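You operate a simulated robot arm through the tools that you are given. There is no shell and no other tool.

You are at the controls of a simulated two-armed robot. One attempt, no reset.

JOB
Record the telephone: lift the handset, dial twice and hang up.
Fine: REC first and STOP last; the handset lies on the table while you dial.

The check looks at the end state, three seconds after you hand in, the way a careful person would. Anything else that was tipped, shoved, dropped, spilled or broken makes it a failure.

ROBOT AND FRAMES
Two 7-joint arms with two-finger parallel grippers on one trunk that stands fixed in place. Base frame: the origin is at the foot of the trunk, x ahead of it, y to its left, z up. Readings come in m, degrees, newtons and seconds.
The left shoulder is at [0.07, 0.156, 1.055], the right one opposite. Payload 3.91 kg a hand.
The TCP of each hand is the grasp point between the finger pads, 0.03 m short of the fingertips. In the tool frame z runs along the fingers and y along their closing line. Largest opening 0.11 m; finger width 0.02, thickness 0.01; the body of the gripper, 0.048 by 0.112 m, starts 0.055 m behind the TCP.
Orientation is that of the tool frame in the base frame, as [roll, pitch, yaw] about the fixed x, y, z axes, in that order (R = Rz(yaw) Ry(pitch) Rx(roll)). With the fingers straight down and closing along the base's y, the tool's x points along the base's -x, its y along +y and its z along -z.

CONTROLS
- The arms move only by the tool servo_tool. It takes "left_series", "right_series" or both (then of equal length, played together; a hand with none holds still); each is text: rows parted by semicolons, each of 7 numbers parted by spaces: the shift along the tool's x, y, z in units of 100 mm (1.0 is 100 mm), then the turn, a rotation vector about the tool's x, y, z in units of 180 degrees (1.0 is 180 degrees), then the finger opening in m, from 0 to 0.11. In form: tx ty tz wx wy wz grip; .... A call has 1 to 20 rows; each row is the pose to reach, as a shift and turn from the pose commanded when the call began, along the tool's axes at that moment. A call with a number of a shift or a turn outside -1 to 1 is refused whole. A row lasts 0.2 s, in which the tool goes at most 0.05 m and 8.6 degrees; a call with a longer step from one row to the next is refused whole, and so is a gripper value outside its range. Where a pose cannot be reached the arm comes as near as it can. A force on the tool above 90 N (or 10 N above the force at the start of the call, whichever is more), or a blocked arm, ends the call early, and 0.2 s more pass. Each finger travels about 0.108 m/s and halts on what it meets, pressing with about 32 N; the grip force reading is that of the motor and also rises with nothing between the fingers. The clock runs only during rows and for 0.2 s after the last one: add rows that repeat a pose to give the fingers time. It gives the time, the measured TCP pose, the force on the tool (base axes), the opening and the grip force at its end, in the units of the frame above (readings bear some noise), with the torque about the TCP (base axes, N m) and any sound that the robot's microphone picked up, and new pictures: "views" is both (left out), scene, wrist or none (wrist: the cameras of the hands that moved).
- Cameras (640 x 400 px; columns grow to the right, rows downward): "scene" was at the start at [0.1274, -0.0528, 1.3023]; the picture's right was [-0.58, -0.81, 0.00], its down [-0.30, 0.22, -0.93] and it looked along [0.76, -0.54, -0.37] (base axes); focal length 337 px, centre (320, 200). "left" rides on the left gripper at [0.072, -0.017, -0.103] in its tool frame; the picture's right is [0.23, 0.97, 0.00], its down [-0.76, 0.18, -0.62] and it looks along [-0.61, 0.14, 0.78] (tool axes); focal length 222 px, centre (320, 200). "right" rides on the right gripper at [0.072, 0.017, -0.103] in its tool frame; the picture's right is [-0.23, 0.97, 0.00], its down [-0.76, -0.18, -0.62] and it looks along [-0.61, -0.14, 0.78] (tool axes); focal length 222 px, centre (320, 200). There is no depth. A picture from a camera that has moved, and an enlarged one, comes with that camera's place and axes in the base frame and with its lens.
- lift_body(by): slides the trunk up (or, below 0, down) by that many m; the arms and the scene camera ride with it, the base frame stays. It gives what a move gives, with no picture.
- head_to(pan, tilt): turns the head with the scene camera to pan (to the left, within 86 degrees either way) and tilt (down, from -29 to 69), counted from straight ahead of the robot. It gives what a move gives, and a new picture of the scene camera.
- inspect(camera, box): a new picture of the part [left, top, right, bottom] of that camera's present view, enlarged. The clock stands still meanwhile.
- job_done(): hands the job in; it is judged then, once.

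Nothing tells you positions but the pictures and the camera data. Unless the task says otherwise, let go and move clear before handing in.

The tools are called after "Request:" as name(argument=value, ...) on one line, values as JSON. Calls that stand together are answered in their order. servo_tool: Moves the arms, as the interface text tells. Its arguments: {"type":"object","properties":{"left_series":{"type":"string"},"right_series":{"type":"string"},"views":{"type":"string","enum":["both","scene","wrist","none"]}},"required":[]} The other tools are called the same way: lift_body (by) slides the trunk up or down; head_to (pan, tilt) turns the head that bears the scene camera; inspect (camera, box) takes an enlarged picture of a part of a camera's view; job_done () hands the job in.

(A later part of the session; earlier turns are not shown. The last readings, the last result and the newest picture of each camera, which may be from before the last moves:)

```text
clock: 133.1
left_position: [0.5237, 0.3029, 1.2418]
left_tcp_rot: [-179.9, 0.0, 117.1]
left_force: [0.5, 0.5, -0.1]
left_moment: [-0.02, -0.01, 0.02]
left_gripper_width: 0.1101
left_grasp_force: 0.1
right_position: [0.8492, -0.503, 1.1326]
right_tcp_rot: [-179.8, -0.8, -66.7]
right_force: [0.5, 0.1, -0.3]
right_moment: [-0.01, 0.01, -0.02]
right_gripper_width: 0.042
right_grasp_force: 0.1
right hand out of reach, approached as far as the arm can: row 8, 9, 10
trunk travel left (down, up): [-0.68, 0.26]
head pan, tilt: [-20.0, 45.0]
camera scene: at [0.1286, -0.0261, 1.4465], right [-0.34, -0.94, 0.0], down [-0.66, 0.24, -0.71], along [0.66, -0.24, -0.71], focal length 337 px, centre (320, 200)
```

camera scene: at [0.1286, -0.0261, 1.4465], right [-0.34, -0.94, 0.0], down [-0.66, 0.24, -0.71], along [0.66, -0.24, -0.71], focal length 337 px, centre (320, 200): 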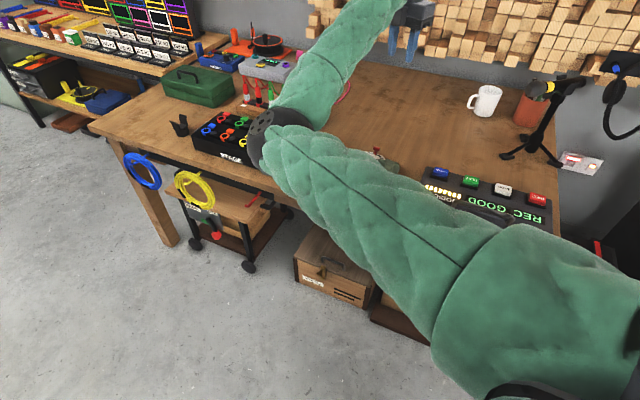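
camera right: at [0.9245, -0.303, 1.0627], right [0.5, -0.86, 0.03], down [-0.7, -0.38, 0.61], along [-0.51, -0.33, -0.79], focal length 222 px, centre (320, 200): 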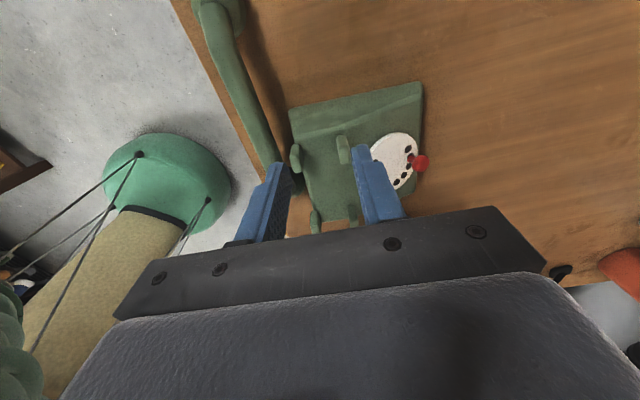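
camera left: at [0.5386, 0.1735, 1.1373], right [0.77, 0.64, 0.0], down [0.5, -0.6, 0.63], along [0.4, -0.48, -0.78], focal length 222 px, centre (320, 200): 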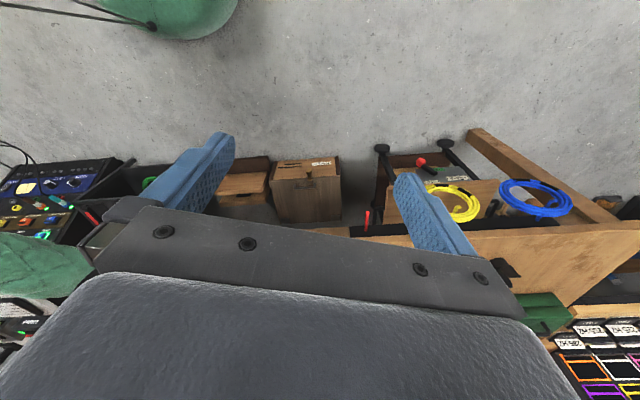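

The solver will not flip this way. Earlier the elbow passed smoothly from right to "down" to left, so I unwind the yaw, then go low and outstretched again, where the elbow hung down.

Request:
servo_tool(right_series="0 0 0 0 0 0.045 0.042; 0 0 0 0 0 0.09 0.042; 0 0 0 0 0 0.135 0.042; 0 0 0 0 0 0.18 0.042; 0 0 0 0 0 0.225 0.042; 0 0 0 0 0 0.27 0.042; 0 0 0 0 0 0.315 0.042; 0 0 0 0 0 0.36 0.042; 0 0 0 0 0 0.405 0.042; 0 0 0 0 0 0.45 0.042; 0 0 0 0 0 0.495 0.042; 0 0 0 0 0 0.54 0.042; 0 0 0 0 0 0.585 0.042; 0 0 0 0 0 0.63 0.042; 0 0 0 0 0 0.675 0.042; 0 0 0 0 0 0.72 0.042; 0 0 0 0 0 0.765 0.042; 0 0 0 0 0 0.81 0.042; 0 0 0 0 0 0.855 0.042; 0 0 0 0 0 0.88 0.042", views="none")

Request:
servo_tool(right_series="0 0 0.2 0 0 0 0.042; 0 0 0.4 0 0 0 0.042; 0 0 0.6 0 0 0 0.042; 0 0 0.8 0 0 0 0.042; 0 0 1.0 0 0 0 0.042", views="scene")

```text
clock: 137.3
left_position: [0.5238, 0.3021, 1.2434]
left_tcp_rot: [-179.9, 0.0, 117.2]
left_force: [0.4, -0.4, 0.7]
left_moment: [0.06, 0.0, -0.01]
left_gripper_width: 0.1101
left_grasp_force: 0.1
right_position: [0.8508, -0.5014, 1.1311]
right_tcp_rot: [180.0, 0.8, 135.0]
right_force: [0.5, -0.1, 0.1]
right_moment: [0.0, -0.01, -0.01]
right_gripper_width: 0.042
right_grasp_force: 0.1
trunk travel left (down, up): [-0.68, 0.26]
head pan, tilt: [-20.0, 45.0]
```

```text
clock: 138.5
left_position: [0.5245, 0.3025, 1.2425]
left_tcp_rot: [-179.9, 0.0, 117.2]
left_force: [1.0, 0.3, 0.3]
left_moment: [0.01, 0.01, 0.0]
left_gripper_width: 0.11
left_grasp_force: 0.0
right_position: [0.8512, -0.5024, 1.0329]
right_tcp_rot: [-179.9, 0.8, 135.0]
right_force: [-0.3, 0.2, -0.2]
right_moment: [0.01, 0.04, -0.03]
right_gripper_width: 0.0419
right_grasp_force: 0.1
trunk travel left (down, up): [-0.68, 0.26]
head pan, tilt: [-20.0, 45.0]
camera scene: at [0.1288, -0.0264, 1.4465], right [-0.34, -0.94, 0.0], down [-0.67, 0.24, -0.71], along [0.66, -0.24, -0.71], focal length 337 px, centre (320, 200)
```

scene: 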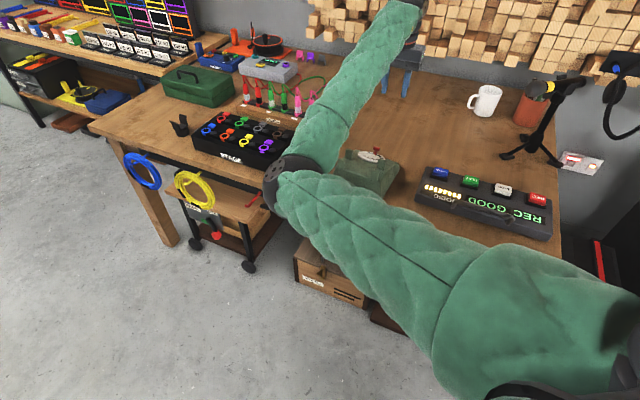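

Lowering the hand relative to the shoulder moves the elbow down and to the centre. So I raise the trunk further and then lower the hand, which also straightens the arm so that the elbow side matters less.

Request:
lift_body(by=0.2)

Request:
servo_tool(right_series="0 0 0.25 0 -0.0044 0 0.042; 0 0 0.5 0 -0.0044 0 0.042; 0 0 0.75 0 -0.0044 0 0.042; 0 0 1.0 0 -0.0044 0 0.042", views="none")

Request:
servo_tool(right_series="0 0 0.25 0 0 0 0.042; 0 0 0.5 0 0 0 0.042; 0 0 0.75 0 0 0 0.042; 0 0 1.0 0 0 0 0.042", views="scene")

```text
clock: 140.7
left_position: [0.5248, 0.3028, 1.4424]
left_tcp_rot: [-179.9, 0.0, 117.2]
left_force: [-1.0, 0.4, -0.1]
left_moment: [0.0, 0.01, 0.0]
left_gripper_width: 0.1099
left_grasp_force: 0.0
right_position: [0.8517, -0.5013, 1.2327]
right_tcp_rot: [179.9, 0.8, 135.1]
right_force: [-0.6, 0.6, -0.3]
right_moment: [0.0, 0.02, -0.01]
right_gripper_width: 0.0423
right_grasp_force: 0.1
trunk travel left (down, up): [-0.88, 0.06]
head pan, tilt: [-20.0, 45.0]
```

```text
clock: 141.7
left_position: [0.5247, 0.3031, 1.4443]
left_tcp_rot: [-179.9, 0.0, 117.2]
left_force: [0.4, -1.1, -0.9]
left_moment: [0.01, -0.01, 0.0]
left_gripper_width: 0.11
left_grasp_force: 0.1
right_position: [0.8511, -0.5025, 1.1318]
right_tcp_rot: [-180.0, 1.6, 135.0]
right_force: [0.7, -0.3, -0.7]
right_moment: [0.0, 0.01, -0.02]
right_gripper_width: 0.0419
right_grasp_force: 0.1
trunk travel left (down, up): [-0.88, 0.06]
head pan, tilt: [-20.0, 45.0]
```

```text
clock: 142.7
left_position: [0.5258, 0.3027, 1.444]
left_tcp_rot: [-179.9, -0.1, 117.2]
left_force: [0.6, 0.3, 0.0]
left_moment: [0.0, -0.01, 0.02]
left_gripper_width: 0.1101
left_grasp_force: 0.1
right_position: [0.8555, -0.5044, 1.0338]
right_tcp_rot: [-180.0, 1.5, 135.2]
right_force: [1.0, -0.3, -0.2]
right_moment: [0.0, 0.02, -0.01]
right_gripper_width: 0.0418
right_grasp_force: 0.0
trunk travel left (down, up): [-0.88, 0.06]
head pan, tilt: [-20.0, 45.0]
camera scene: at [0.1291, -0.027, 1.6465], right [-0.34, -0.94, 0.0], down [-0.67, 0.24, -0.71], along [0.66, -0.24, -0.71], focal length 337 px, centre (320, 200)
```

scene: 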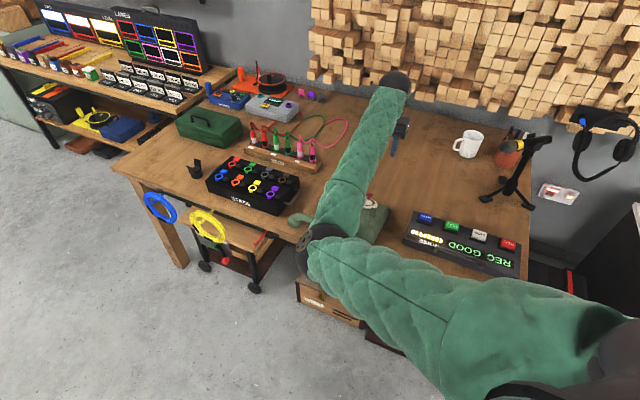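

The elbow is now centred and low. I rotate the hand back to yaw −135° while moving toward the handset, and level it.

Request:
servo_tool(right_series="0 0 0 0 0.0083 -0.04 0.042; 0.1 0.05 0 0 0.0083 -0.085 0.042; 0.2 0.1 0 0 0.0083 -0.13 0.042; 0.3 0.15 0 0 0.0083 -0.175 0.042; 0.4 0.2 0 0 0.0083 -0.22 0.042; 0.5 0.25 0 0 0.0083 -0.265 0.042; 0.6 0.3 0 0 0.0083 -0.31 0.042; 0.7 0.35 0 0 0.0083 -0.355 0.042; 0.8 0.4 0 0 0.0083 -0.4 0.042; 0.9 0.45 0 0 0.0083 -0.445 0.042; 0.9 0.5 0 0 0.0083 -0.49 0.042; 0.9 0.5 0 0 0.0083 -0.5 0.042", views="both")

```text
clock: 145.3
left_position: [0.5247, 0.3026, 1.4437]
left_tcp_rot: [-180.0, 0.0, 117.2]
left_force: [0.4, 0.3, 0.2]
left_moment: [-0.03, 0.03, 0.01]
left_gripper_width: 0.11
left_grasp_force: 0.1
right_position: [0.8255, -0.4062, 1.0309]
right_tcp_rot: [-179.3, -1.0, -134.7]
right_force: [-0.5, 0.3, -0.7]
right_moment: [-0.03, 0.01, -0.02]
right_gripper_width: 0.042
right_grasp_force: 0.1
trunk travel left (down, up): [-0.88, 0.06]
head pan, tilt: [-20.0, 45.0]
camera scene: at [0.1286, -0.0259, 1.6465], right [-0.34, -0.94, 0.0], down [-0.66, 0.24, -0.71], along [0.66, -0.24, -0.71], focal length 337 px, centre (320, 200)
camera right: at [0.7637, -0.4428, 1.1351], right [-0.53, 0.85, -0.01], down [0.67, 0.43, 0.61], along [0.53, 0.32, -0.79], focal length 222 px, centre (320, 200)
```

scene: 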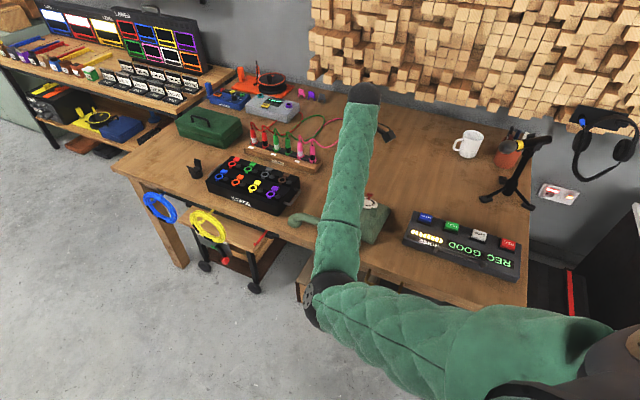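
right: 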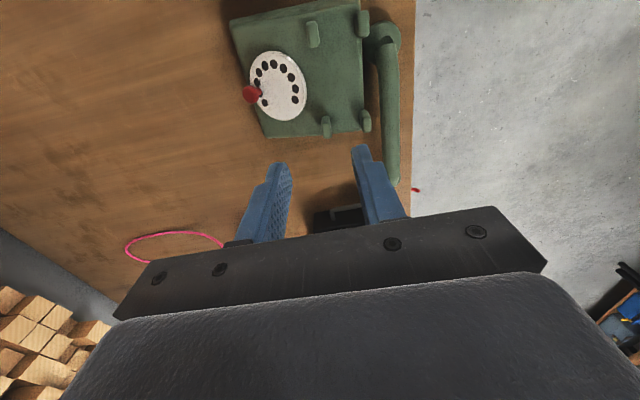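

Works: no reach warnings. I level the hand and move over the handset.

Request:
servo_tool(right_series="-0.2 0.2 0.1 -0.0039 -0.0056 0 0.042; -0.4 0.4 0.2 -0.0039 -0.0056 0 0.042; -0.6 0.6 0.4 -0.0039 -0.0056 0 0.042; -0.856 0.85 0.6 -0.0039 -0.0056 0 0.042; -0.856 0.898 0.8 -0.0039 -0.0056 0 0.042; -0.856 0.898 0.8 -0.0039 -0.0056 0 0.042", views="both")

Request:
inspect(camera="right", box=[180, 20, 460, 230])

```text
clock: 146.7
left_position: [0.5228, 0.3035, 1.4416]
left_tcp_rot: [-179.9, -0.1, 117.2]
left_force: [0.4, 0.2, 0.2]
left_moment: [-0.01, -0.02, 0.03]
left_gripper_width: 0.1099
left_grasp_force: 0.1
right_position: [0.8225, -0.2842, 0.9495]
right_tcp_rot: [-180.0, 0.0, -134.8]
right_force: [0.2, -0.2, 0.7]
right_moment: [0.01, 0.0, -0.03]
right_gripper_width: 0.0421
right_grasp_force: 0.0
trunk travel left (down, up): [-0.88, 0.06]
head pan, tilt: [-20.0, 45.0]
camera scene: at [0.1285, -0.0257, 1.6465], right [-0.34, -0.94, 0.0], down [-0.66, 0.24, -0.71], along [0.66, -0.24, -0.71], focal length 337 px, centre (320, 200)
camera right: at [0.7596, -0.3227, 1.0518], right [-0.53, 0.85, 0.0], down [0.66, 0.41, 0.62], along [0.53, 0.33, -0.78], focal length 222 px, centre (320, 200)
```

scene: 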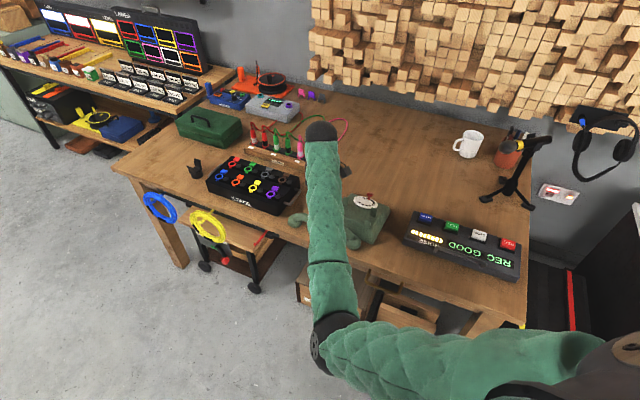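
right: 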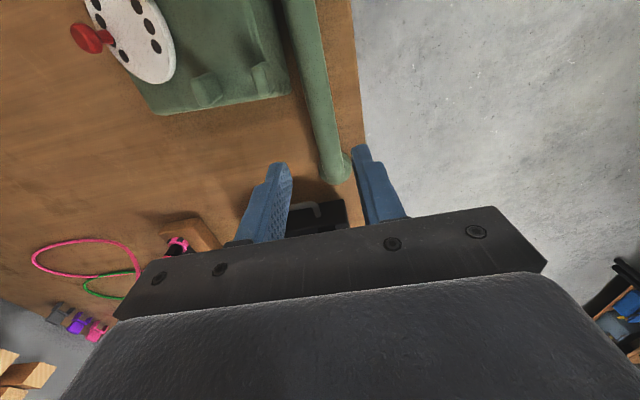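

```text
1.90 times, centred on (320, 125) of right
camera zoom: at [0.7596, -0.3227, 1.0518], right [-0.53, 0.85, 0.0], down [0.66, 0.41, 0.62], along [0.53, 0.33, -0.78], focal length 423 px, centre (320, 343)
```

zoom: 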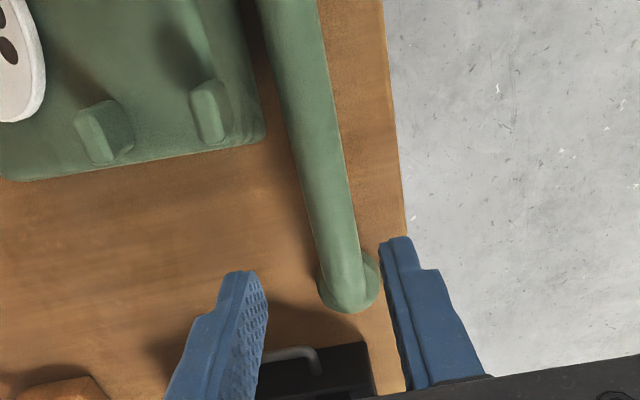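

Exactly above the handset with no reach problem. I lower the fingers around the handle.

Request:
servo_tool(right_series="0 0 0.25 0 0 0 0.044; 0 0 0.5 0 0 0 0.044; 0 0 0.75 0 0 0 0.044; 0 0 0.95 0 0 0 0.044; 0 0 0.95 0 0 0 0.044", views="wrist")

Request:
inspect(camera="right", box=[180, 20, 460, 230])

```text
clock: 147.9
left_position: [0.5228, 0.3033, 1.4422]
left_tcp_rot: [-179.8, 0.0, 117.1]
left_force: [-0.3, 1.3, -0.4]
left_moment: [-0.04, -0.03, 0.01]
left_gripper_width: 0.11
left_grasp_force: 0.1
right_position: [0.8221, -0.2823, 0.8525]
right_tcp_rot: [180.0, 0.0, -134.7]
right_force: [0.3, -0.4, -0.4]
right_moment: [0.02, -0.01, -0.02]
right_gripper_width: 0.0438
right_grasp_force: 0.0
trunk travel left (down, up): [-0.88, 0.06]
head pan, tilt: [-20.0, 45.0]
camera right: at [0.7594, -0.3232, 0.9561], right [-0.53, 0.85, 0.0], down [0.66, 0.41, 0.62], along [0.53, 0.33, -0.78], focal length 222 px, centre (320, 200)
```

right: 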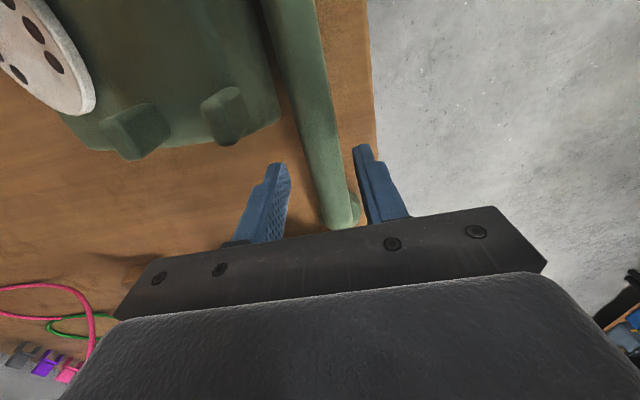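

```text
1.90 times, centred on (320, 125) of right
camera zoom: at [0.7594, -0.3232, 0.9561], right [-0.53, 0.85, 0.0], down [0.66, 0.41, 0.62], along [0.53, 0.33, -0.78], focal length 423 px, centre (320, 343)
```

zoom: 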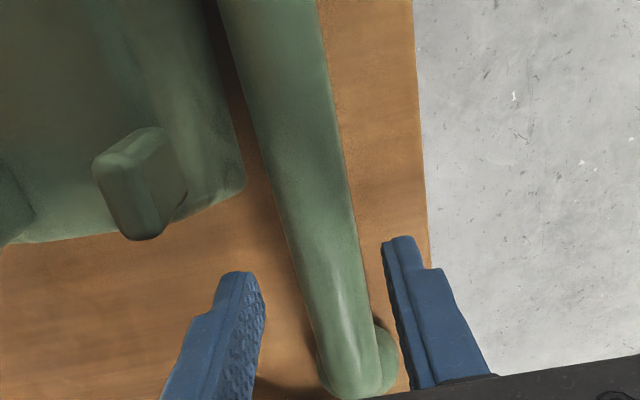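

Centred on the straight part of the handle. I lower to the gripping height (TCP z 0.818) and close.

Request:
servo_tool(right_series="0 0 0.1 0 0 0 0.044; 0 0 0.2 0 0 0 0.044; 0 0 0.3 0 0 0 0.044; 0 0 0.343 0 0 0 0.044; 0 0 0.343 0 0 0 0.044", views="none")

Request:
servo_tool(right_series="0 0 0 0 0 0 0.038; 0 0 0 0 0 0 0.032; 0 0 0 0 0 0 0.026; 0 0 0 0 0 0 0.018; 0 0 0 0 0 0 0.01; 0 0 0 0 0 0 0; 0 0 0 0 0 0 0", views="wrist")

Request:
inspect(camera="right", box=[180, 20, 460, 230])

```text
clock: 149.1
left_position: [0.5244, 0.3036, 1.4423]
left_tcp_rot: [-179.9, 0.1, 117.3]
left_force: [-0.1, 0.5, -0.2]
left_moment: [-0.03, 0.03, 0.0]
left_gripper_width: 0.1097
left_grasp_force: 0.1
right_position: [0.8225, -0.2828, 0.8196]
right_tcp_rot: [180.0, 0.0, -134.9]
right_force: [-0.7, -0.1, 0.3]
right_moment: [0.01, 0.01, 0.02]
right_gripper_width: 0.0441
right_grasp_force: 0.0
trunk travel left (down, up): [-0.88, 0.06]
head pan, tilt: [-20.0, 45.0]
```

```text
clock: 150.7
left_position: [0.5234, 0.304, 1.443]
left_tcp_rot: [-179.9, 0.0, 117.2]
left_force: [0.1, 0.5, 0.5]
left_moment: [0.03, -0.01, -0.03]
left_gripper_width: 0.1099
left_grasp_force: 0.0
right_position: [0.8232, -0.2839, 0.8204]
right_tcp_rot: [179.9, 0.1, -134.8]
right_force: [-1.6, 2.3, 0.5]
right_moment: [0.14, 0.12, -0.47]
right_gripper_width: 0.0273
right_grasp_force: 31.7
trunk travel left (down, up): [-0.88, 0.06]
head pan, tilt: [-20.0, 45.0]
camera right: at [0.7592, -0.3227, 0.923], right [-0.53, 0.85, 0.0], down [0.66, 0.41, 0.62], along [0.53, 0.33, -0.78], focal length 222 px, centre (320, 200)
```

right: 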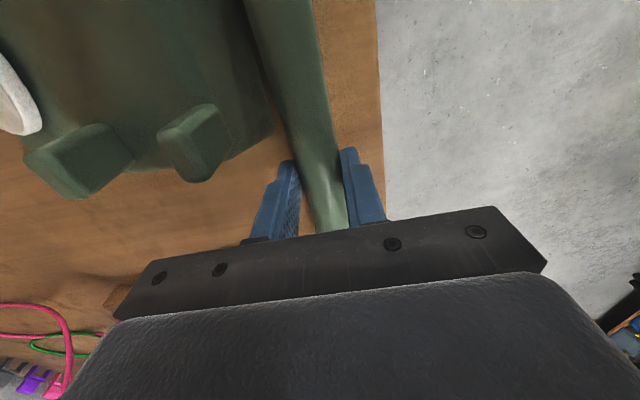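

```text
1.90 times, centred on (320, 125) of right
camera zoom: at [0.7592, -0.3227, 0.923], right [-0.53, 0.85, 0.0], down [0.66, 0.41, 0.62], along [0.53, 0.33, -0.78], focal length 423 px, centre (320, 343)
```

zoom: 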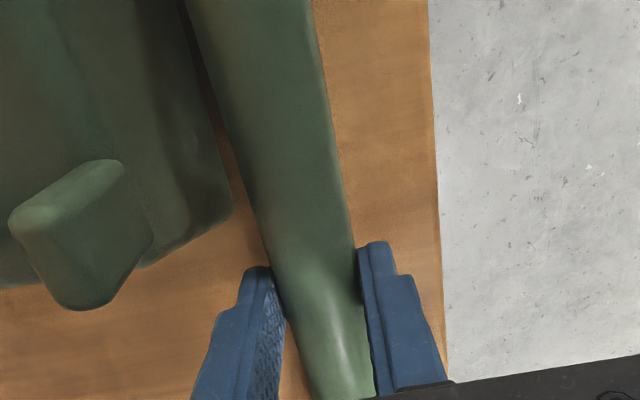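

Gripped, but about 2 mm higher than I want (the height that slipped before). I reopen, lower 2.5 mm and close again.

Request:
servo_tool(right_series="0 0 0 0 0 0 0.034; 0 0 0.012 0 0 0 0.036; 0 0 0.025 0 0 0 0.036; 0 0 0.025 0 0 0 0.03; 0 0 0.025 0 0 0 0.02; 0 0 0.025 0 0 0 0.01; 0 0 0.025 0 0 0 0; 0 0 0.025 0 0 0 0", views="none")

Request:
servo_tool(right_series="0 0 -0.02 0 0 0 0; 0 0 -0.04 0 0 0 0; 0 0 -0.06 0 0 0 0; 0 0 -0.08 0 0 0 0; 0 0 -0.1 0 0 0 0", views="both")

Request:
inspect(camera="right", box=[180, 20, 460, 230])

```text
clock: 152.5
left_position: [0.5231, 0.3024, 1.4425]
left_tcp_rot: [180.0, 0.0, 117.2]
left_force: [0.7, -0.4, 0.2]
left_moment: [0.0, 0.0, 0.01]
left_gripper_width: 0.11
left_grasp_force: 0.1
right_position: [0.8229, -0.2826, 0.8167]
right_tcp_rot: [179.9, 0.0, -135.0]
right_force: [-2.7, 2.2, -0.4]
right_moment: [0.09, 0.22, -0.51]
right_gripper_width: 0.0281
right_grasp_force: 32.2
trunk travel left (down, up): [-0.88, 0.06]
head pan, tilt: [-20.0, 45.0]
```

```text
clock: 153.7
left_position: [0.5239, 0.3029, 1.4429]
left_tcp_rot: [-179.9, 0.1, 117.2]
left_force: [0.4, -0.3, 0.1]
left_moment: [-0.01, 0.01, -0.01]
left_gripper_width: 0.1098
left_grasp_force: 0.1
right_position: [0.8223, -0.2832, 0.8273]
right_tcp_rot: [179.9, 0.1, -134.8]
right_force: [0.8, -0.1, -3.0]
right_moment: [0.02, -0.03, -0.03]
right_gripper_width: 0.0277
right_grasp_force: 32.3
trunk travel left (down, up): [-0.88, 0.06]
head pan, tilt: [-20.0, 45.0]
camera scene: at [0.1288, -0.0263, 1.6465], right [-0.34, -0.94, 0.0], down [-0.66, 0.24, -0.71], along [0.66, -0.24, -0.71], focal length 337 px, centre (320, 200)
camera right: at [0.7599, -0.3233, 0.9301], right [-0.53, 0.85, 0.0], down [0.66, 0.41, 0.62], along [0.53, 0.33, -0.78], focal length 222 px, centre (320, 200)
```

scene: 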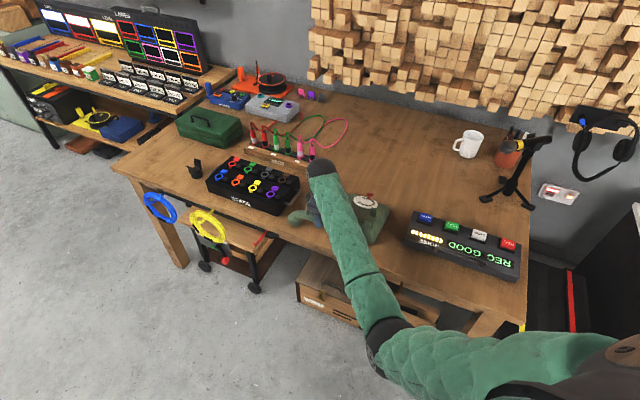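
right: 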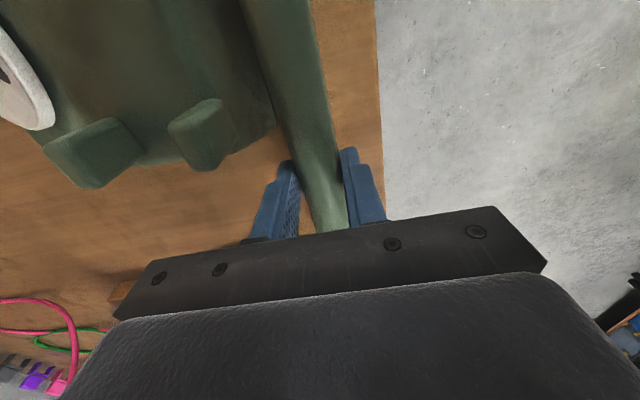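

```text
1.90 times, centred on (320, 125) of right
camera zoom: at [0.7599, -0.3233, 0.9301], right [-0.53, 0.85, 0.0], down [0.66, 0.41, 0.62], along [0.53, 0.33, -0.78], focal length 423 px, centre (320, 343)
```

zoom: 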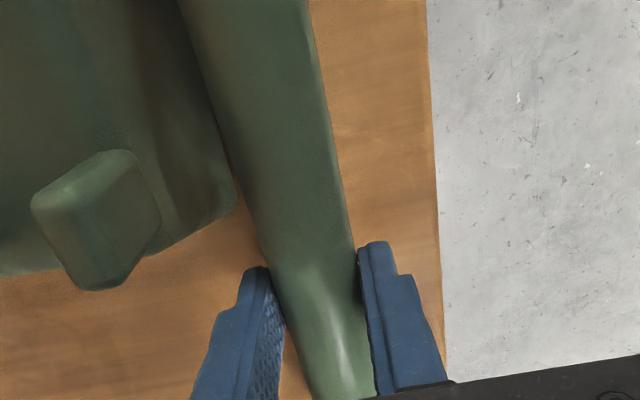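

It is held. I lift it slowly to clear the posts.

Request:
servo_tool(right_series="0 0 -0.08 0 0 0 0; 0 0 -0.16 0 0 0 0; 0 0 -0.26 0 0 0 0; 0 0 -0.36 0 0 0 0; 0 0 -0.46 0 0 0 0; 0 0 -0.56 0 0 0 0; 0 0 -0.66 0 0 0 0; 0 0 -0.76 0 0 0 0; 0 0 -0.86 0 0 0 0; 0 0 -0.96 0 0 0 0; 0 0 -1.0 0 0 0 0", views="none")

Request:
servo_tool(right_series="0 0 -0.1 0 0 0 0; 0 0 -0.2 0 0 0 0; 0 0 -0.25 0 0 0 0", views="both")

Request:
inspect(camera="right", box=[180, 0, 460, 210])

Request:
inspect(camera="scene", box=[260, 150, 420, 250])

```text
clock: 156.1
left_position: [0.5249, 0.3027, 1.4412]
left_tcp_rot: [180.0, -0.1, 117.1]
left_force: [1.1, -0.5, 0.4]
left_moment: [-0.02, -0.02, 0.01]
left_gripper_width: 0.11
left_grasp_force: 0.1
right_position: [0.8221, -0.283, 0.9263]
right_tcp_rot: [-179.9, 0.1, -134.8]
right_force: [-0.2, 0.4, -2.4]
right_moment: [0.02, -0.02, -0.05]
right_gripper_width: 0.0279
right_grasp_force: 32.4
trunk travel left (down, up): [-0.88, 0.06]
head pan, tilt: [-20.0, 45.0]
```

```text
clock: 156.9
left_position: [0.5232, 0.3034, 1.4432]
left_tcp_rot: [-179.9, 0.1, 117.2]
left_force: [0.7, 0.0, -0.5]
left_moment: [-0.04, -0.02, 0.04]
left_gripper_width: 0.1099
left_grasp_force: 0.0
right_position: [0.8215, -0.2837, 0.9519]
right_tcp_rot: [179.9, 0.1, -135.0]
right_force: [-0.5, 0.9, -2.3]
right_moment: [0.03, -0.02, 0.0]
right_gripper_width: 0.0276
right_grasp_force: 32.3
trunk travel left (down, up): [-0.88, 0.06]
head pan, tilt: [-20.0, 45.0]
camera scene: at [0.1288, -0.0263, 1.6464], right [-0.34, -0.94, 0.0], down [-0.66, 0.24, -0.71], along [0.66, -0.24, -0.71], focal length 337 px, centre (320, 200)
camera right: at [0.759, -0.3233, 1.0552], right [-0.53, 0.85, 0.0], down [0.66, 0.41, 0.62], along [0.53, 0.33, -0.78], focal length 222 px, centre (320, 200)
```

scene: 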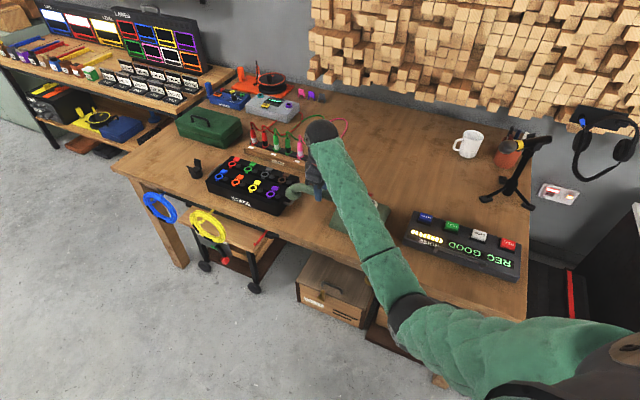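
right: 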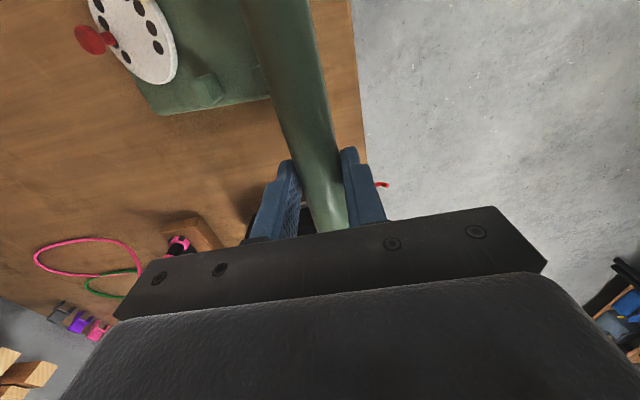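

```text
1.90 times, centred on (320, 105) of right
camera zoom: at [0.759, -0.3233, 1.0552], right [-0.53, 0.85, 0.0], down [0.66, 0.41, 0.62], along [0.53, 0.33, -0.78], focal length 423 px, centre (320, 381)
```

zoom: 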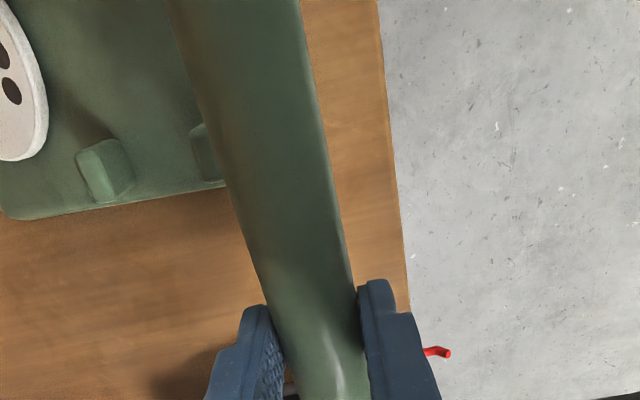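

```text
4.00 times, centred on (340, 200) of scene
camera zoom: at [0.1288, -0.0263, 1.6464], right [-0.34, -0.94, 0.0], down [-0.66, 0.24, -0.71], along [0.66, -0.24, -0.71], focal length 1349 px, centre (240, 200)
```

zoom: 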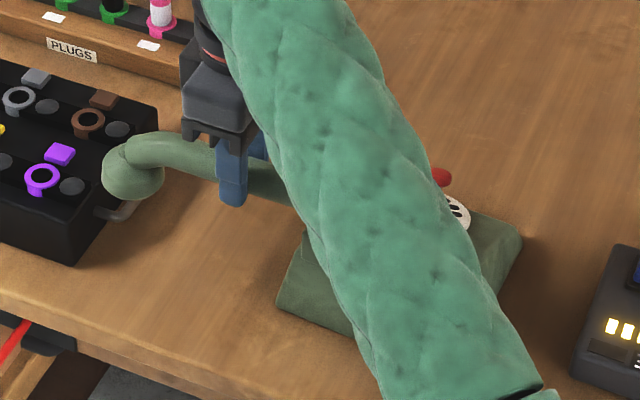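

The handset is up. To measure the cradle exactly before hanging, I shift 9 cm back along the table edge so that the wrist camera sees all four posts beside the held handset.

Request:
servo_tool(right_series="0.15 0.02 0 0 0 0 0; 0.3 0.05 0 0 0 0 0; 0.45 0.08 0 0 0 0 0; 0.6 0.1 0 0 0 0 0; 0.75 0.1 0 0 0 0 0; 0.9 0.1 0 0 0 0 0; 0.9 0.1 0 0 0 0 0; 0.9 0.1 0 0 0 0 0", views="wrist")

Request:
inspect(camera="right", box=[100, 0, 340, 150])

```text
clock: 158.7
left_position: [0.5234, 0.3035, 1.4427]
left_tcp_rot: [180.0, 0.1, 117.2]
left_force: [-0.3, 0.4, 0.5]
left_moment: [-0.02, 0.03, 0.01]
left_gripper_width: 0.1098
left_grasp_force: 0.0
right_position: [0.7502, -0.3394, 0.9527]
right_tcp_rot: [179.8, 0.0, -134.9]
right_force: [0.5, -0.7, -1.6]
right_moment: [0.01, 0.04, -0.01]
right_gripper_width: 0.0278
right_grasp_force: 31.3
trunk travel left (down, up): [-0.88, 0.06]
head pan, tilt: [-20.0, 45.0]
camera right: at [0.6876, -0.3794, 1.0556], right [-0.53, 0.85, 0.0], down [0.66, 0.41, 0.62], along [0.53, 0.33, -0.78], focal length 222 px, centre (320, 200)
```

right: 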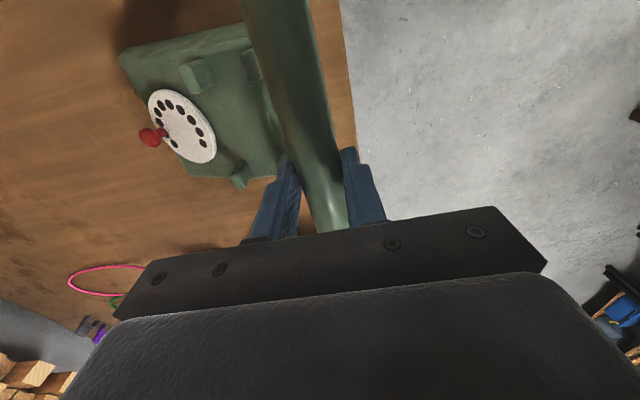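

```text
2.67 times, centred on (220, 75) of right
camera zoom: at [0.6876, -0.3794, 1.0556], right [-0.53, 0.85, 0.0], down [0.66, 0.41, 0.62], along [0.53, 0.33, -0.78], focal length 592 px, centre (587, 533)
```

zoom: 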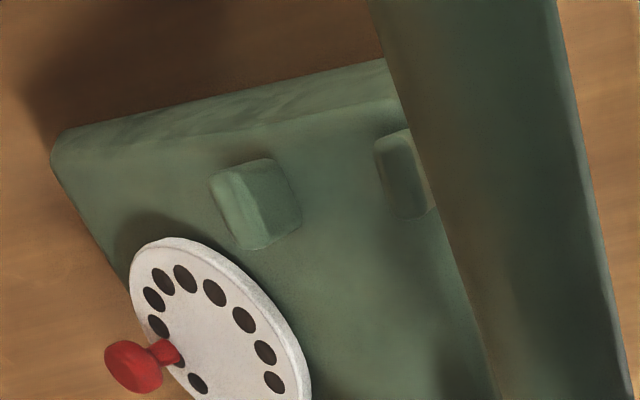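

I now move over the cradle, turned by −4° to match the phone, at a safe height. There I can compare with my own picture from the first lift (clock 26.8), when the handset was exactly above its seat.

Request:
servo_tool(right_series="0 -0.12 0 0 0 0.004 0; -0.01 -0.24 0 0 0 0.009 0; -0.02 -0.36 0 0 0 0.014 0; -0.03 -0.48 0 0 0 0.018 0; -0.034 -0.6 0 0 0 0.0217 0; -0.034 -0.72 0 0 0 0.0217 0; -0.034 -0.744 0 0 0 0.0217 0; -0.034 -0.744 0.2 0 0 0.0217 0; -0.034 -0.744 0.3 0 0 0.0217 0; -0.034 -0.744 0.3 0 0 0.0217 0", views="wrist")

Request:
inspect(camera="right", box=[120, 0, 440, 200])

```text
clock: 160.9
left_position: [0.5239, 0.3034, 1.4432]
left_tcp_rot: [180.0, 0.0, 117.2]
left_force: [0.2, 0.4, -0.3]
left_moment: [0.02, 0.01, 0.01]
left_gripper_width: 0.11
left_grasp_force: 0.1
right_position: [0.8058, -0.3906, 0.9209]
right_tcp_rot: [179.9, 0.0, -138.9]
right_force: [0.2, -0.9, -1.2]
right_moment: [0.0, -0.02, 0.0]
right_gripper_width: 0.0279
right_grasp_force: 32.0
trunk travel left (down, up): [-0.88, 0.06]
head pan, tilt: [-20.0, 45.0]
camera right: at [0.7405, -0.4256, 1.025], right [-0.47, 0.88, 0.0], down [0.69, 0.37, 0.62], along [0.55, 0.29, -0.78], focal length 222 px, centre (320, 200)
```

right: 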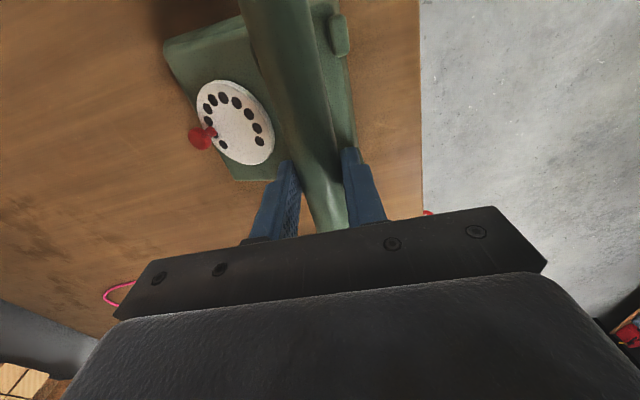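

```text
2.00 times, centred on (280, 100) of right
camera zoom: at [0.7405, -0.4256, 1.025], right [-0.47, 0.88, 0.0], down [0.69, 0.37, 0.62], along [0.55, 0.29, -0.78], focal length 444 px, centre (400, 400)
```

zoom: 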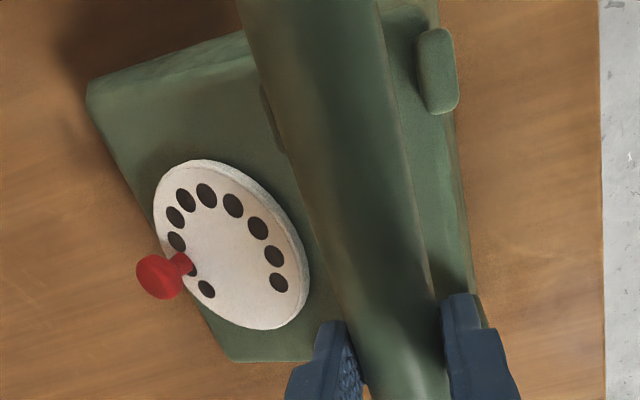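

Comparing with the expected picture: the sideways alignment matches within half a millimetre and the yaw fits; lengthwise I am about 4.5 mm too far. I correct that and lower to just above the seat.

Request:
servo_tool(right_series="0.045 0 0 0 0 0 0; 0.045 0 0.1 0 0 0 0; 0.045 0 0.2 0 0 0 0; 0.045 0 0.3 0 0 0 0; 0.045 0 0.4 0 0 0 0; 0.045 0 0.45 0 0 0 0; 0.045 0 0.45 0 0 0 0", views="wrist")

Request:
inspect(camera="right", box=[120, 0, 440, 200])

```text
clock: 162.5
left_position: [0.5246, 0.3042, 1.4417]
left_tcp_rot: [180.0, 0.0, 117.2]
left_force: [0.2, 0.8, 0.3]
left_moment: [-0.01, 0.0, -0.02]
left_gripper_width: 0.1102
left_grasp_force: 0.0
right_position: [0.8041, -0.3933, 0.8762]
right_tcp_rot: [179.9, 0.0, -138.8]
right_force: [-0.2, 0.7, -1.9]
right_moment: [0.0, -0.02, -0.04]
right_gripper_width: 0.0277
right_grasp_force: 32.1
trunk travel left (down, up): [-0.88, 0.06]
head pan, tilt: [-20.0, 45.0]
camera right: at [0.738, -0.4289, 0.9793], right [-0.47, 0.88, 0.0], down [0.69, 0.37, 0.62], along [0.55, 0.29, -0.78], focal length 222 px, centre (320, 200)
```

right: 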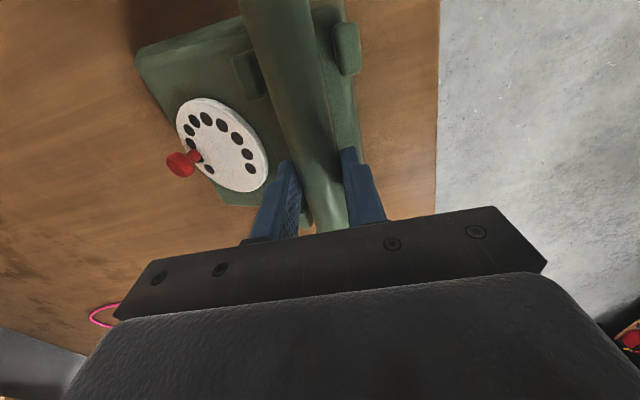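

```text
2.00 times, centred on (280, 100) of right
camera zoom: at [0.738, -0.4289, 0.9793], right [-0.47, 0.88, 0.0], down [0.69, 0.37, 0.62], along [0.55, 0.29, -0.78], focal length 444 px, centre (400, 400)
```

zoom: 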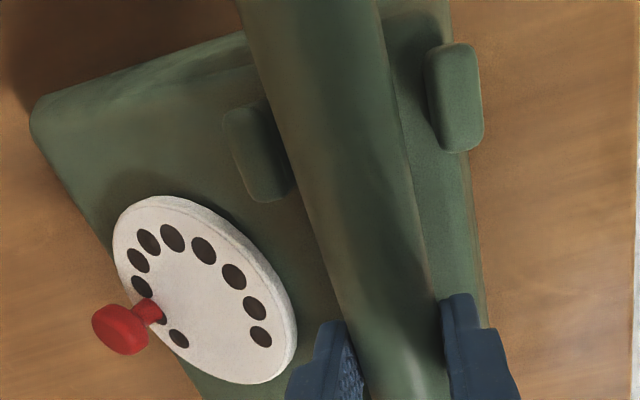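

Now at the same height as the reference picture: sideways within half a millimetre; lengthwise I put back 4 mm. I lower further, slowly, between the posts.

Request:
servo_tool(right_series="-0.02 0 0 0 0 0 0; -0.04 0 0.03 0 0 0 0; -0.04 0 0.07 0 0 0 0; -0.04 0 0.11 0 0 0 0; -0.04 0 0.15 0 0 0 0; -0.04 0 0.18 0 0 0 0; -0.04 0 0.18 0 0 0 0", views="wrist")

Request:
inspect(camera="right", box=[120, 0, 440, 200])

```text
clock: 164.1
left_position: [0.5254, 0.3032, 1.4438]
left_tcp_rot: [-180.0, 0.0, 117.2]
left_force: [0.2, 0.3, -0.5]
left_moment: [0.02, 0.0, -0.02]
left_gripper_width: 0.11
left_grasp_force: 0.0
right_position: [0.8069, -0.3909, 0.8575]
right_tcp_rot: [179.9, 0.0, -138.7]
right_force: [-0.6, -0.6, -2.0]
right_moment: [-0.01, 0.0, -0.02]
right_gripper_width: 0.0279
right_grasp_force: 31.9
trunk travel left (down, up): [-0.88, 0.06]
head pan, tilt: [-20.0, 45.0]
camera right: at [0.7417, -0.4256, 0.9611], right [-0.47, 0.88, 0.0], down [0.69, 0.37, 0.62], along [0.55, 0.29, -0.78], focal length 222 px, centre (320, 200)
```

right: 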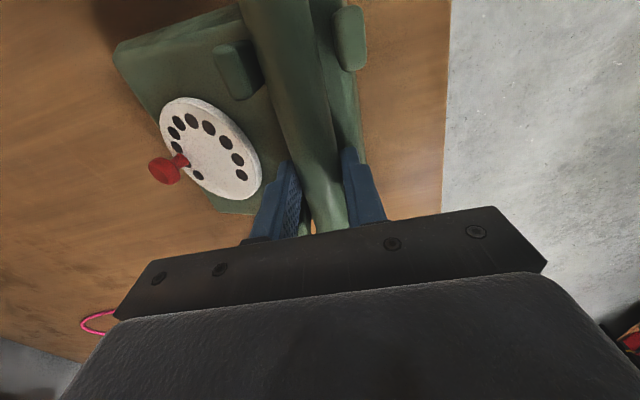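

```text
2.00 times, centred on (280, 100) of right
camera zoom: at [0.7417, -0.4256, 0.9611], right [-0.47, 0.88, 0.0], down [0.69, 0.37, 0.62], along [0.55, 0.29, -0.78], focal length 444 px, centre (400, 400)
```

zoom: 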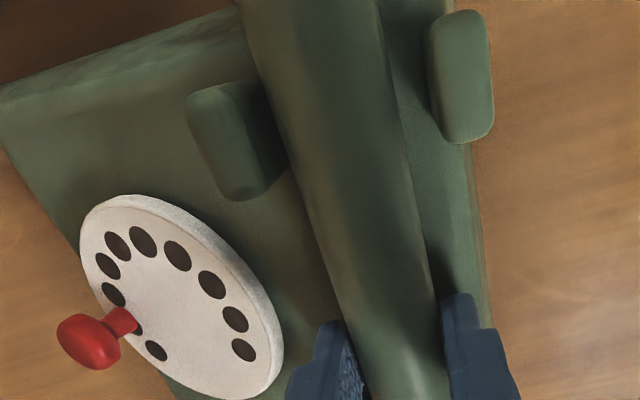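

The handle sits between the posts. I lower the last millimetres in small steps.

Request:
servo_tool(right_series="0 0 0.015 0 0 0 0; 0 0 0.03 0 0 0 0; 0 0 0.04 0 0 0 0", views="none")

Request:
servo_tool(right_series="0 0 0.01 0 0 0 0; 0 0 0.02 0 0 0 0; 0 0 0.02 0 0 0 0", views="none")

```text
clock: 164.9
left_position: [0.5241, 0.3029, 1.4422]
left_tcp_rot: [180.0, 0.0, 117.2]
left_force: [0.3, -0.4, -0.1]
left_moment: [0.02, -0.02, -0.02]
left_gripper_width: 0.11
left_grasp_force: 0.0
right_position: [0.8069, -0.3913, 0.8548]
right_tcp_rot: [179.9, -0.1, -138.9]
right_force: [-0.5, -0.2, -2.7]
right_moment: [0.01, -0.02, -0.04]
right_gripper_width: 0.0278
right_grasp_force: 31.6
trunk travel left (down, up): [-0.88, 0.06]
head pan, tilt: [-20.0, 45.0]
```

```text
clock: 165.7
left_position: [0.5244, 0.3036, 1.4427]
left_tcp_rot: [-179.9, 0.0, 117.2]
left_force: [0.6, 0.2, -0.2]
left_moment: [0.0, 0.03, 0.01]
left_gripper_width: 0.11
left_grasp_force: 0.1
right_position: [0.8063, -0.3906, 0.852]
right_tcp_rot: [179.9, 0.0, -138.7]
right_force: [-0.3, -0.2, -2.2]
right_moment: [0.0, -0.03, 0.0]
right_gripper_width: 0.0278
right_grasp_force: 32.1
trunk travel left (down, up): [-0.88, 0.06]
head pan, tilt: [-20.0, 45.0]
```

Request:
servo_tool(right_series="0 0 0.01 0 0 0 0; 0 0 0.02 0 0 0 0; 0 0 0.02 0 0 0 0", views="none")

Request:
servo_tool(right_series="0 0 0.01 0 0 0 0; 0 0 0.015 0 0 0 0; 0 0 0.015 0 0 0 0", views="wrist")

Request:
inspect(camera="right", box=[120, 0, 440, 200])

```text
clock: 166.5
left_position: [0.5233, 0.3035, 1.4437]
left_tcp_rot: [-179.9, 0.0, 117.2]
left_force: [-0.4, -0.3, 0.3]
left_moment: [0.04, -0.01, 0.01]
left_gripper_width: 0.11
left_grasp_force: 0.0
right_position: [0.8066, -0.3918, 0.8513]
right_tcp_rot: [179.9, 0.1, -138.9]
right_force: [2.0, 0.3, 8.1]
right_moment: [-0.05, 0.08, 0.09]
right_gripper_width: 0.0277
right_grasp_force: 32.3
trunk travel left (down, up): [-0.88, 0.06]
head pan, tilt: [-20.0, 45.0]
```

```text
clock: 167.3
left_position: [0.5227, 0.3039, 1.4435]
left_tcp_rot: [180.0, 0.0, 117.2]
left_force: [0.1, 0.2, -0.8]
left_moment: [0.0, -0.01, 0.0]
left_gripper_width: 0.1099
left_grasp_force: 0.0
right_position: [0.8051, -0.3918, 0.8528]
right_tcp_rot: [-179.9, 0.2, -138.8]
right_force: [5.3, -5.5, 23.3]
right_moment: [-0.05, 0.17, -0.03]
right_gripper_width: 0.0278
right_grasp_force: 32.1
trunk travel left (down, up): [-0.88, 0.06]
head pan, tilt: [-20.0, 45.0]
camera right: at [0.7408, -0.4262, 0.955], right [-0.47, 0.88, 0.0], down [0.69, 0.37, 0.63], along [0.55, 0.29, -0.78], focal length 222 px, centre (320, 200)
```

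right: 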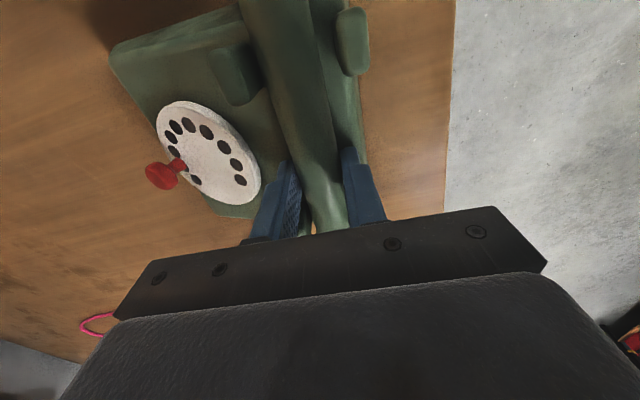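

```text
2.00 times, centred on (280, 100) of right
camera zoom: at [0.7408, -0.4262, 0.955], right [-0.47, 0.88, 0.0], down [0.69, 0.37, 0.63], along [0.55, 0.29, -0.78], focal length 444 px, centre (400, 400)
```

zoom: 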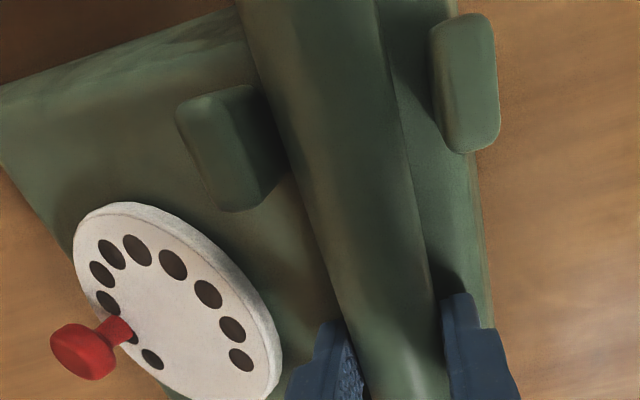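

Contact: the handset is down in the cradle. I relieve the pressure and open the fingers slowly.

Request:
servo_tool(right_series="0 0 -0.01 0 0 0 0; 0 0 -0.02 0 0 0 0; 0 0 -0.02 0 0 0 0.02; 0 0 -0.02 0 0 0 0.028; 0 0 -0.02 0 0 0 0.031; 0 0 -0.02 0 0 0 0.035; 0 0 -0.02 0 0 0 0.04; 0 0 -0.02 0 0 0 0.044; 0 0 -0.02 0 0 0 0.044", views="wrist")

Request:
inspect(camera="right", box=[120, 0, 440, 200])

```text
clock: 169.3
left_position: [0.5221, 0.3036, 1.4436]
left_tcp_rot: [180.0, 0.0, 117.3]
left_force: [1.0, -0.1, -0.5]
left_moment: [-0.02, 0.0, 0.0]
left_gripper_width: 0.11
left_grasp_force: 0.0
right_position: [0.8074, -0.3917, 0.8517]
right_tcp_rot: [-180.0, 0.0, -138.9]
right_force: [-3.4, 3.4, 9.7]
right_moment: [-0.12, -0.05, 0.0]
right_gripper_width: 0.042
right_grasp_force: 0.0
trunk travel left (down, up): [-0.88, 0.06]
head pan, tilt: [-20.0, 45.0]
camera right: at [0.7407, -0.4252, 0.9552], right [-0.47, 0.88, 0.0], down [0.69, 0.37, 0.62], along [0.55, 0.29, -0.78], focal length 222 px, centre (320, 200)
```

right: 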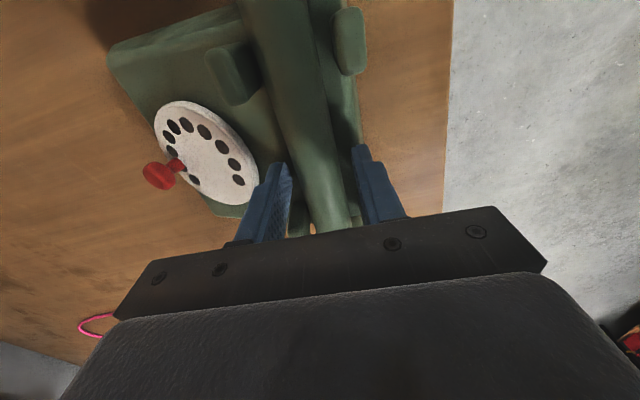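

```text
2.00 times, centred on (280, 100) of right
camera zoom: at [0.7407, -0.4252, 0.9552], right [-0.47, 0.88, 0.0], down [0.69, 0.37, 0.62], along [0.55, 0.29, -0.78], focal length 444 px, centre (400, 400)
```

zoom: 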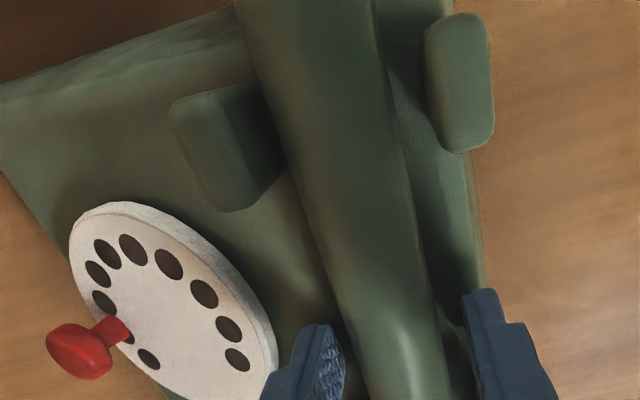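

Released; a fingertip rests lightly on the ledge. I rise straight up, slowly at first.

Request:
servo_tool(right_series="0 0 -0.03 0 0 0 0.044; 0 0 -0.08 0 0 0 0.044; 0 0 -0.16 0 0 0 0.044; 0 0 -0.26 0 0 0 0.044; 0 0 -0.4 0 0 0 0.044; 0 0 -0.6 0 0 0 0.044; 0 0 -0.8 0 0 0 0.044; 0 0 -1.0 0 0 0 0.044", views="both")

Request:
inspect(camera="right", box=[120, 0, 440, 200])

```text
clock: 171.1
left_position: [0.5249, 0.3024, 1.4439]
left_tcp_rot: [180.0, -0.1, 117.2]
left_force: [0.2, 0.7, 0.1]
left_moment: [-0.01, 0.01, -0.06]
left_gripper_width: 0.1101
left_grasp_force: 0.0
right_position: [0.8055, -0.3917, 0.9489]
right_tcp_rot: [179.9, 0.1, -138.8]
right_force: [-0.3, -0.3, -0.2]
right_moment: [-0.02, -0.01, 0.03]
right_gripper_width: 0.0439
right_grasp_force: 0.1
trunk travel left (down, up): [-0.88, 0.06]
head pan, tilt: [-20.0, 45.0]
camera scene: at [0.1283, -0.026, 1.6465], right [-0.34, -0.94, 0.0], down [-0.66, 0.24, -0.71], along [0.66, -0.24, -0.71], focal length 337 px, centre (320, 200)
camera right: at [0.7412, -0.4264, 1.0527], right [-0.47, 0.88, 0.0], down [0.69, 0.37, 0.62], along [0.55, 0.29, -0.78], focal length 222 px, centre (320, 200)
```

scene: 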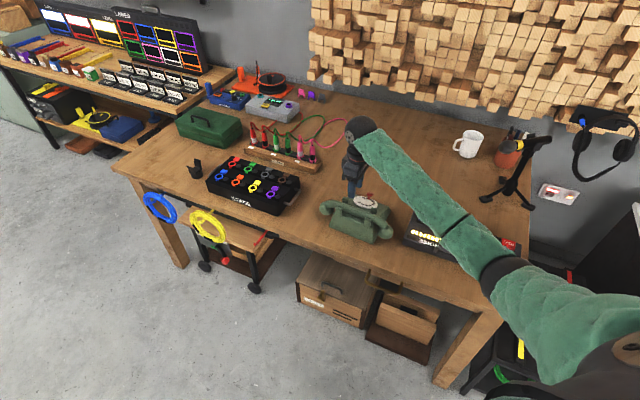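
right: 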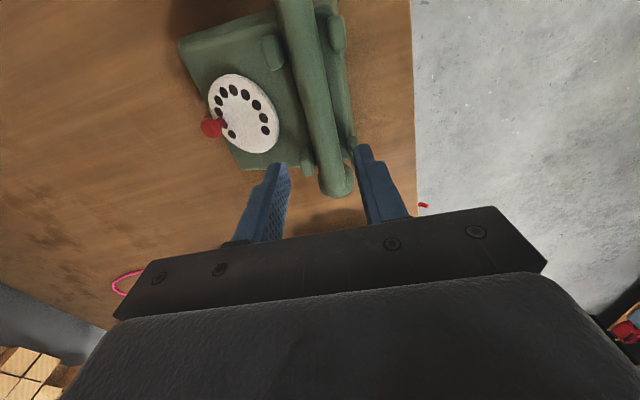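

```text
2.00 times, centred on (280, 100) of right
camera zoom: at [0.7412, -0.4264, 1.0527], right [-0.47, 0.88, 0.0], down [0.69, 0.37, 0.62], along [0.55, 0.29, -0.78], focal length 444 px, centre (400, 400)
```

zoom: 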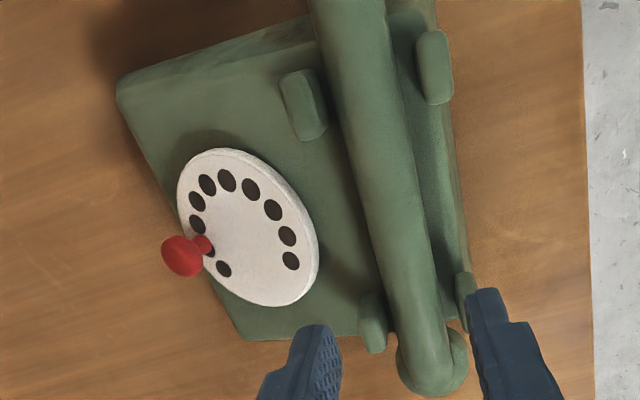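

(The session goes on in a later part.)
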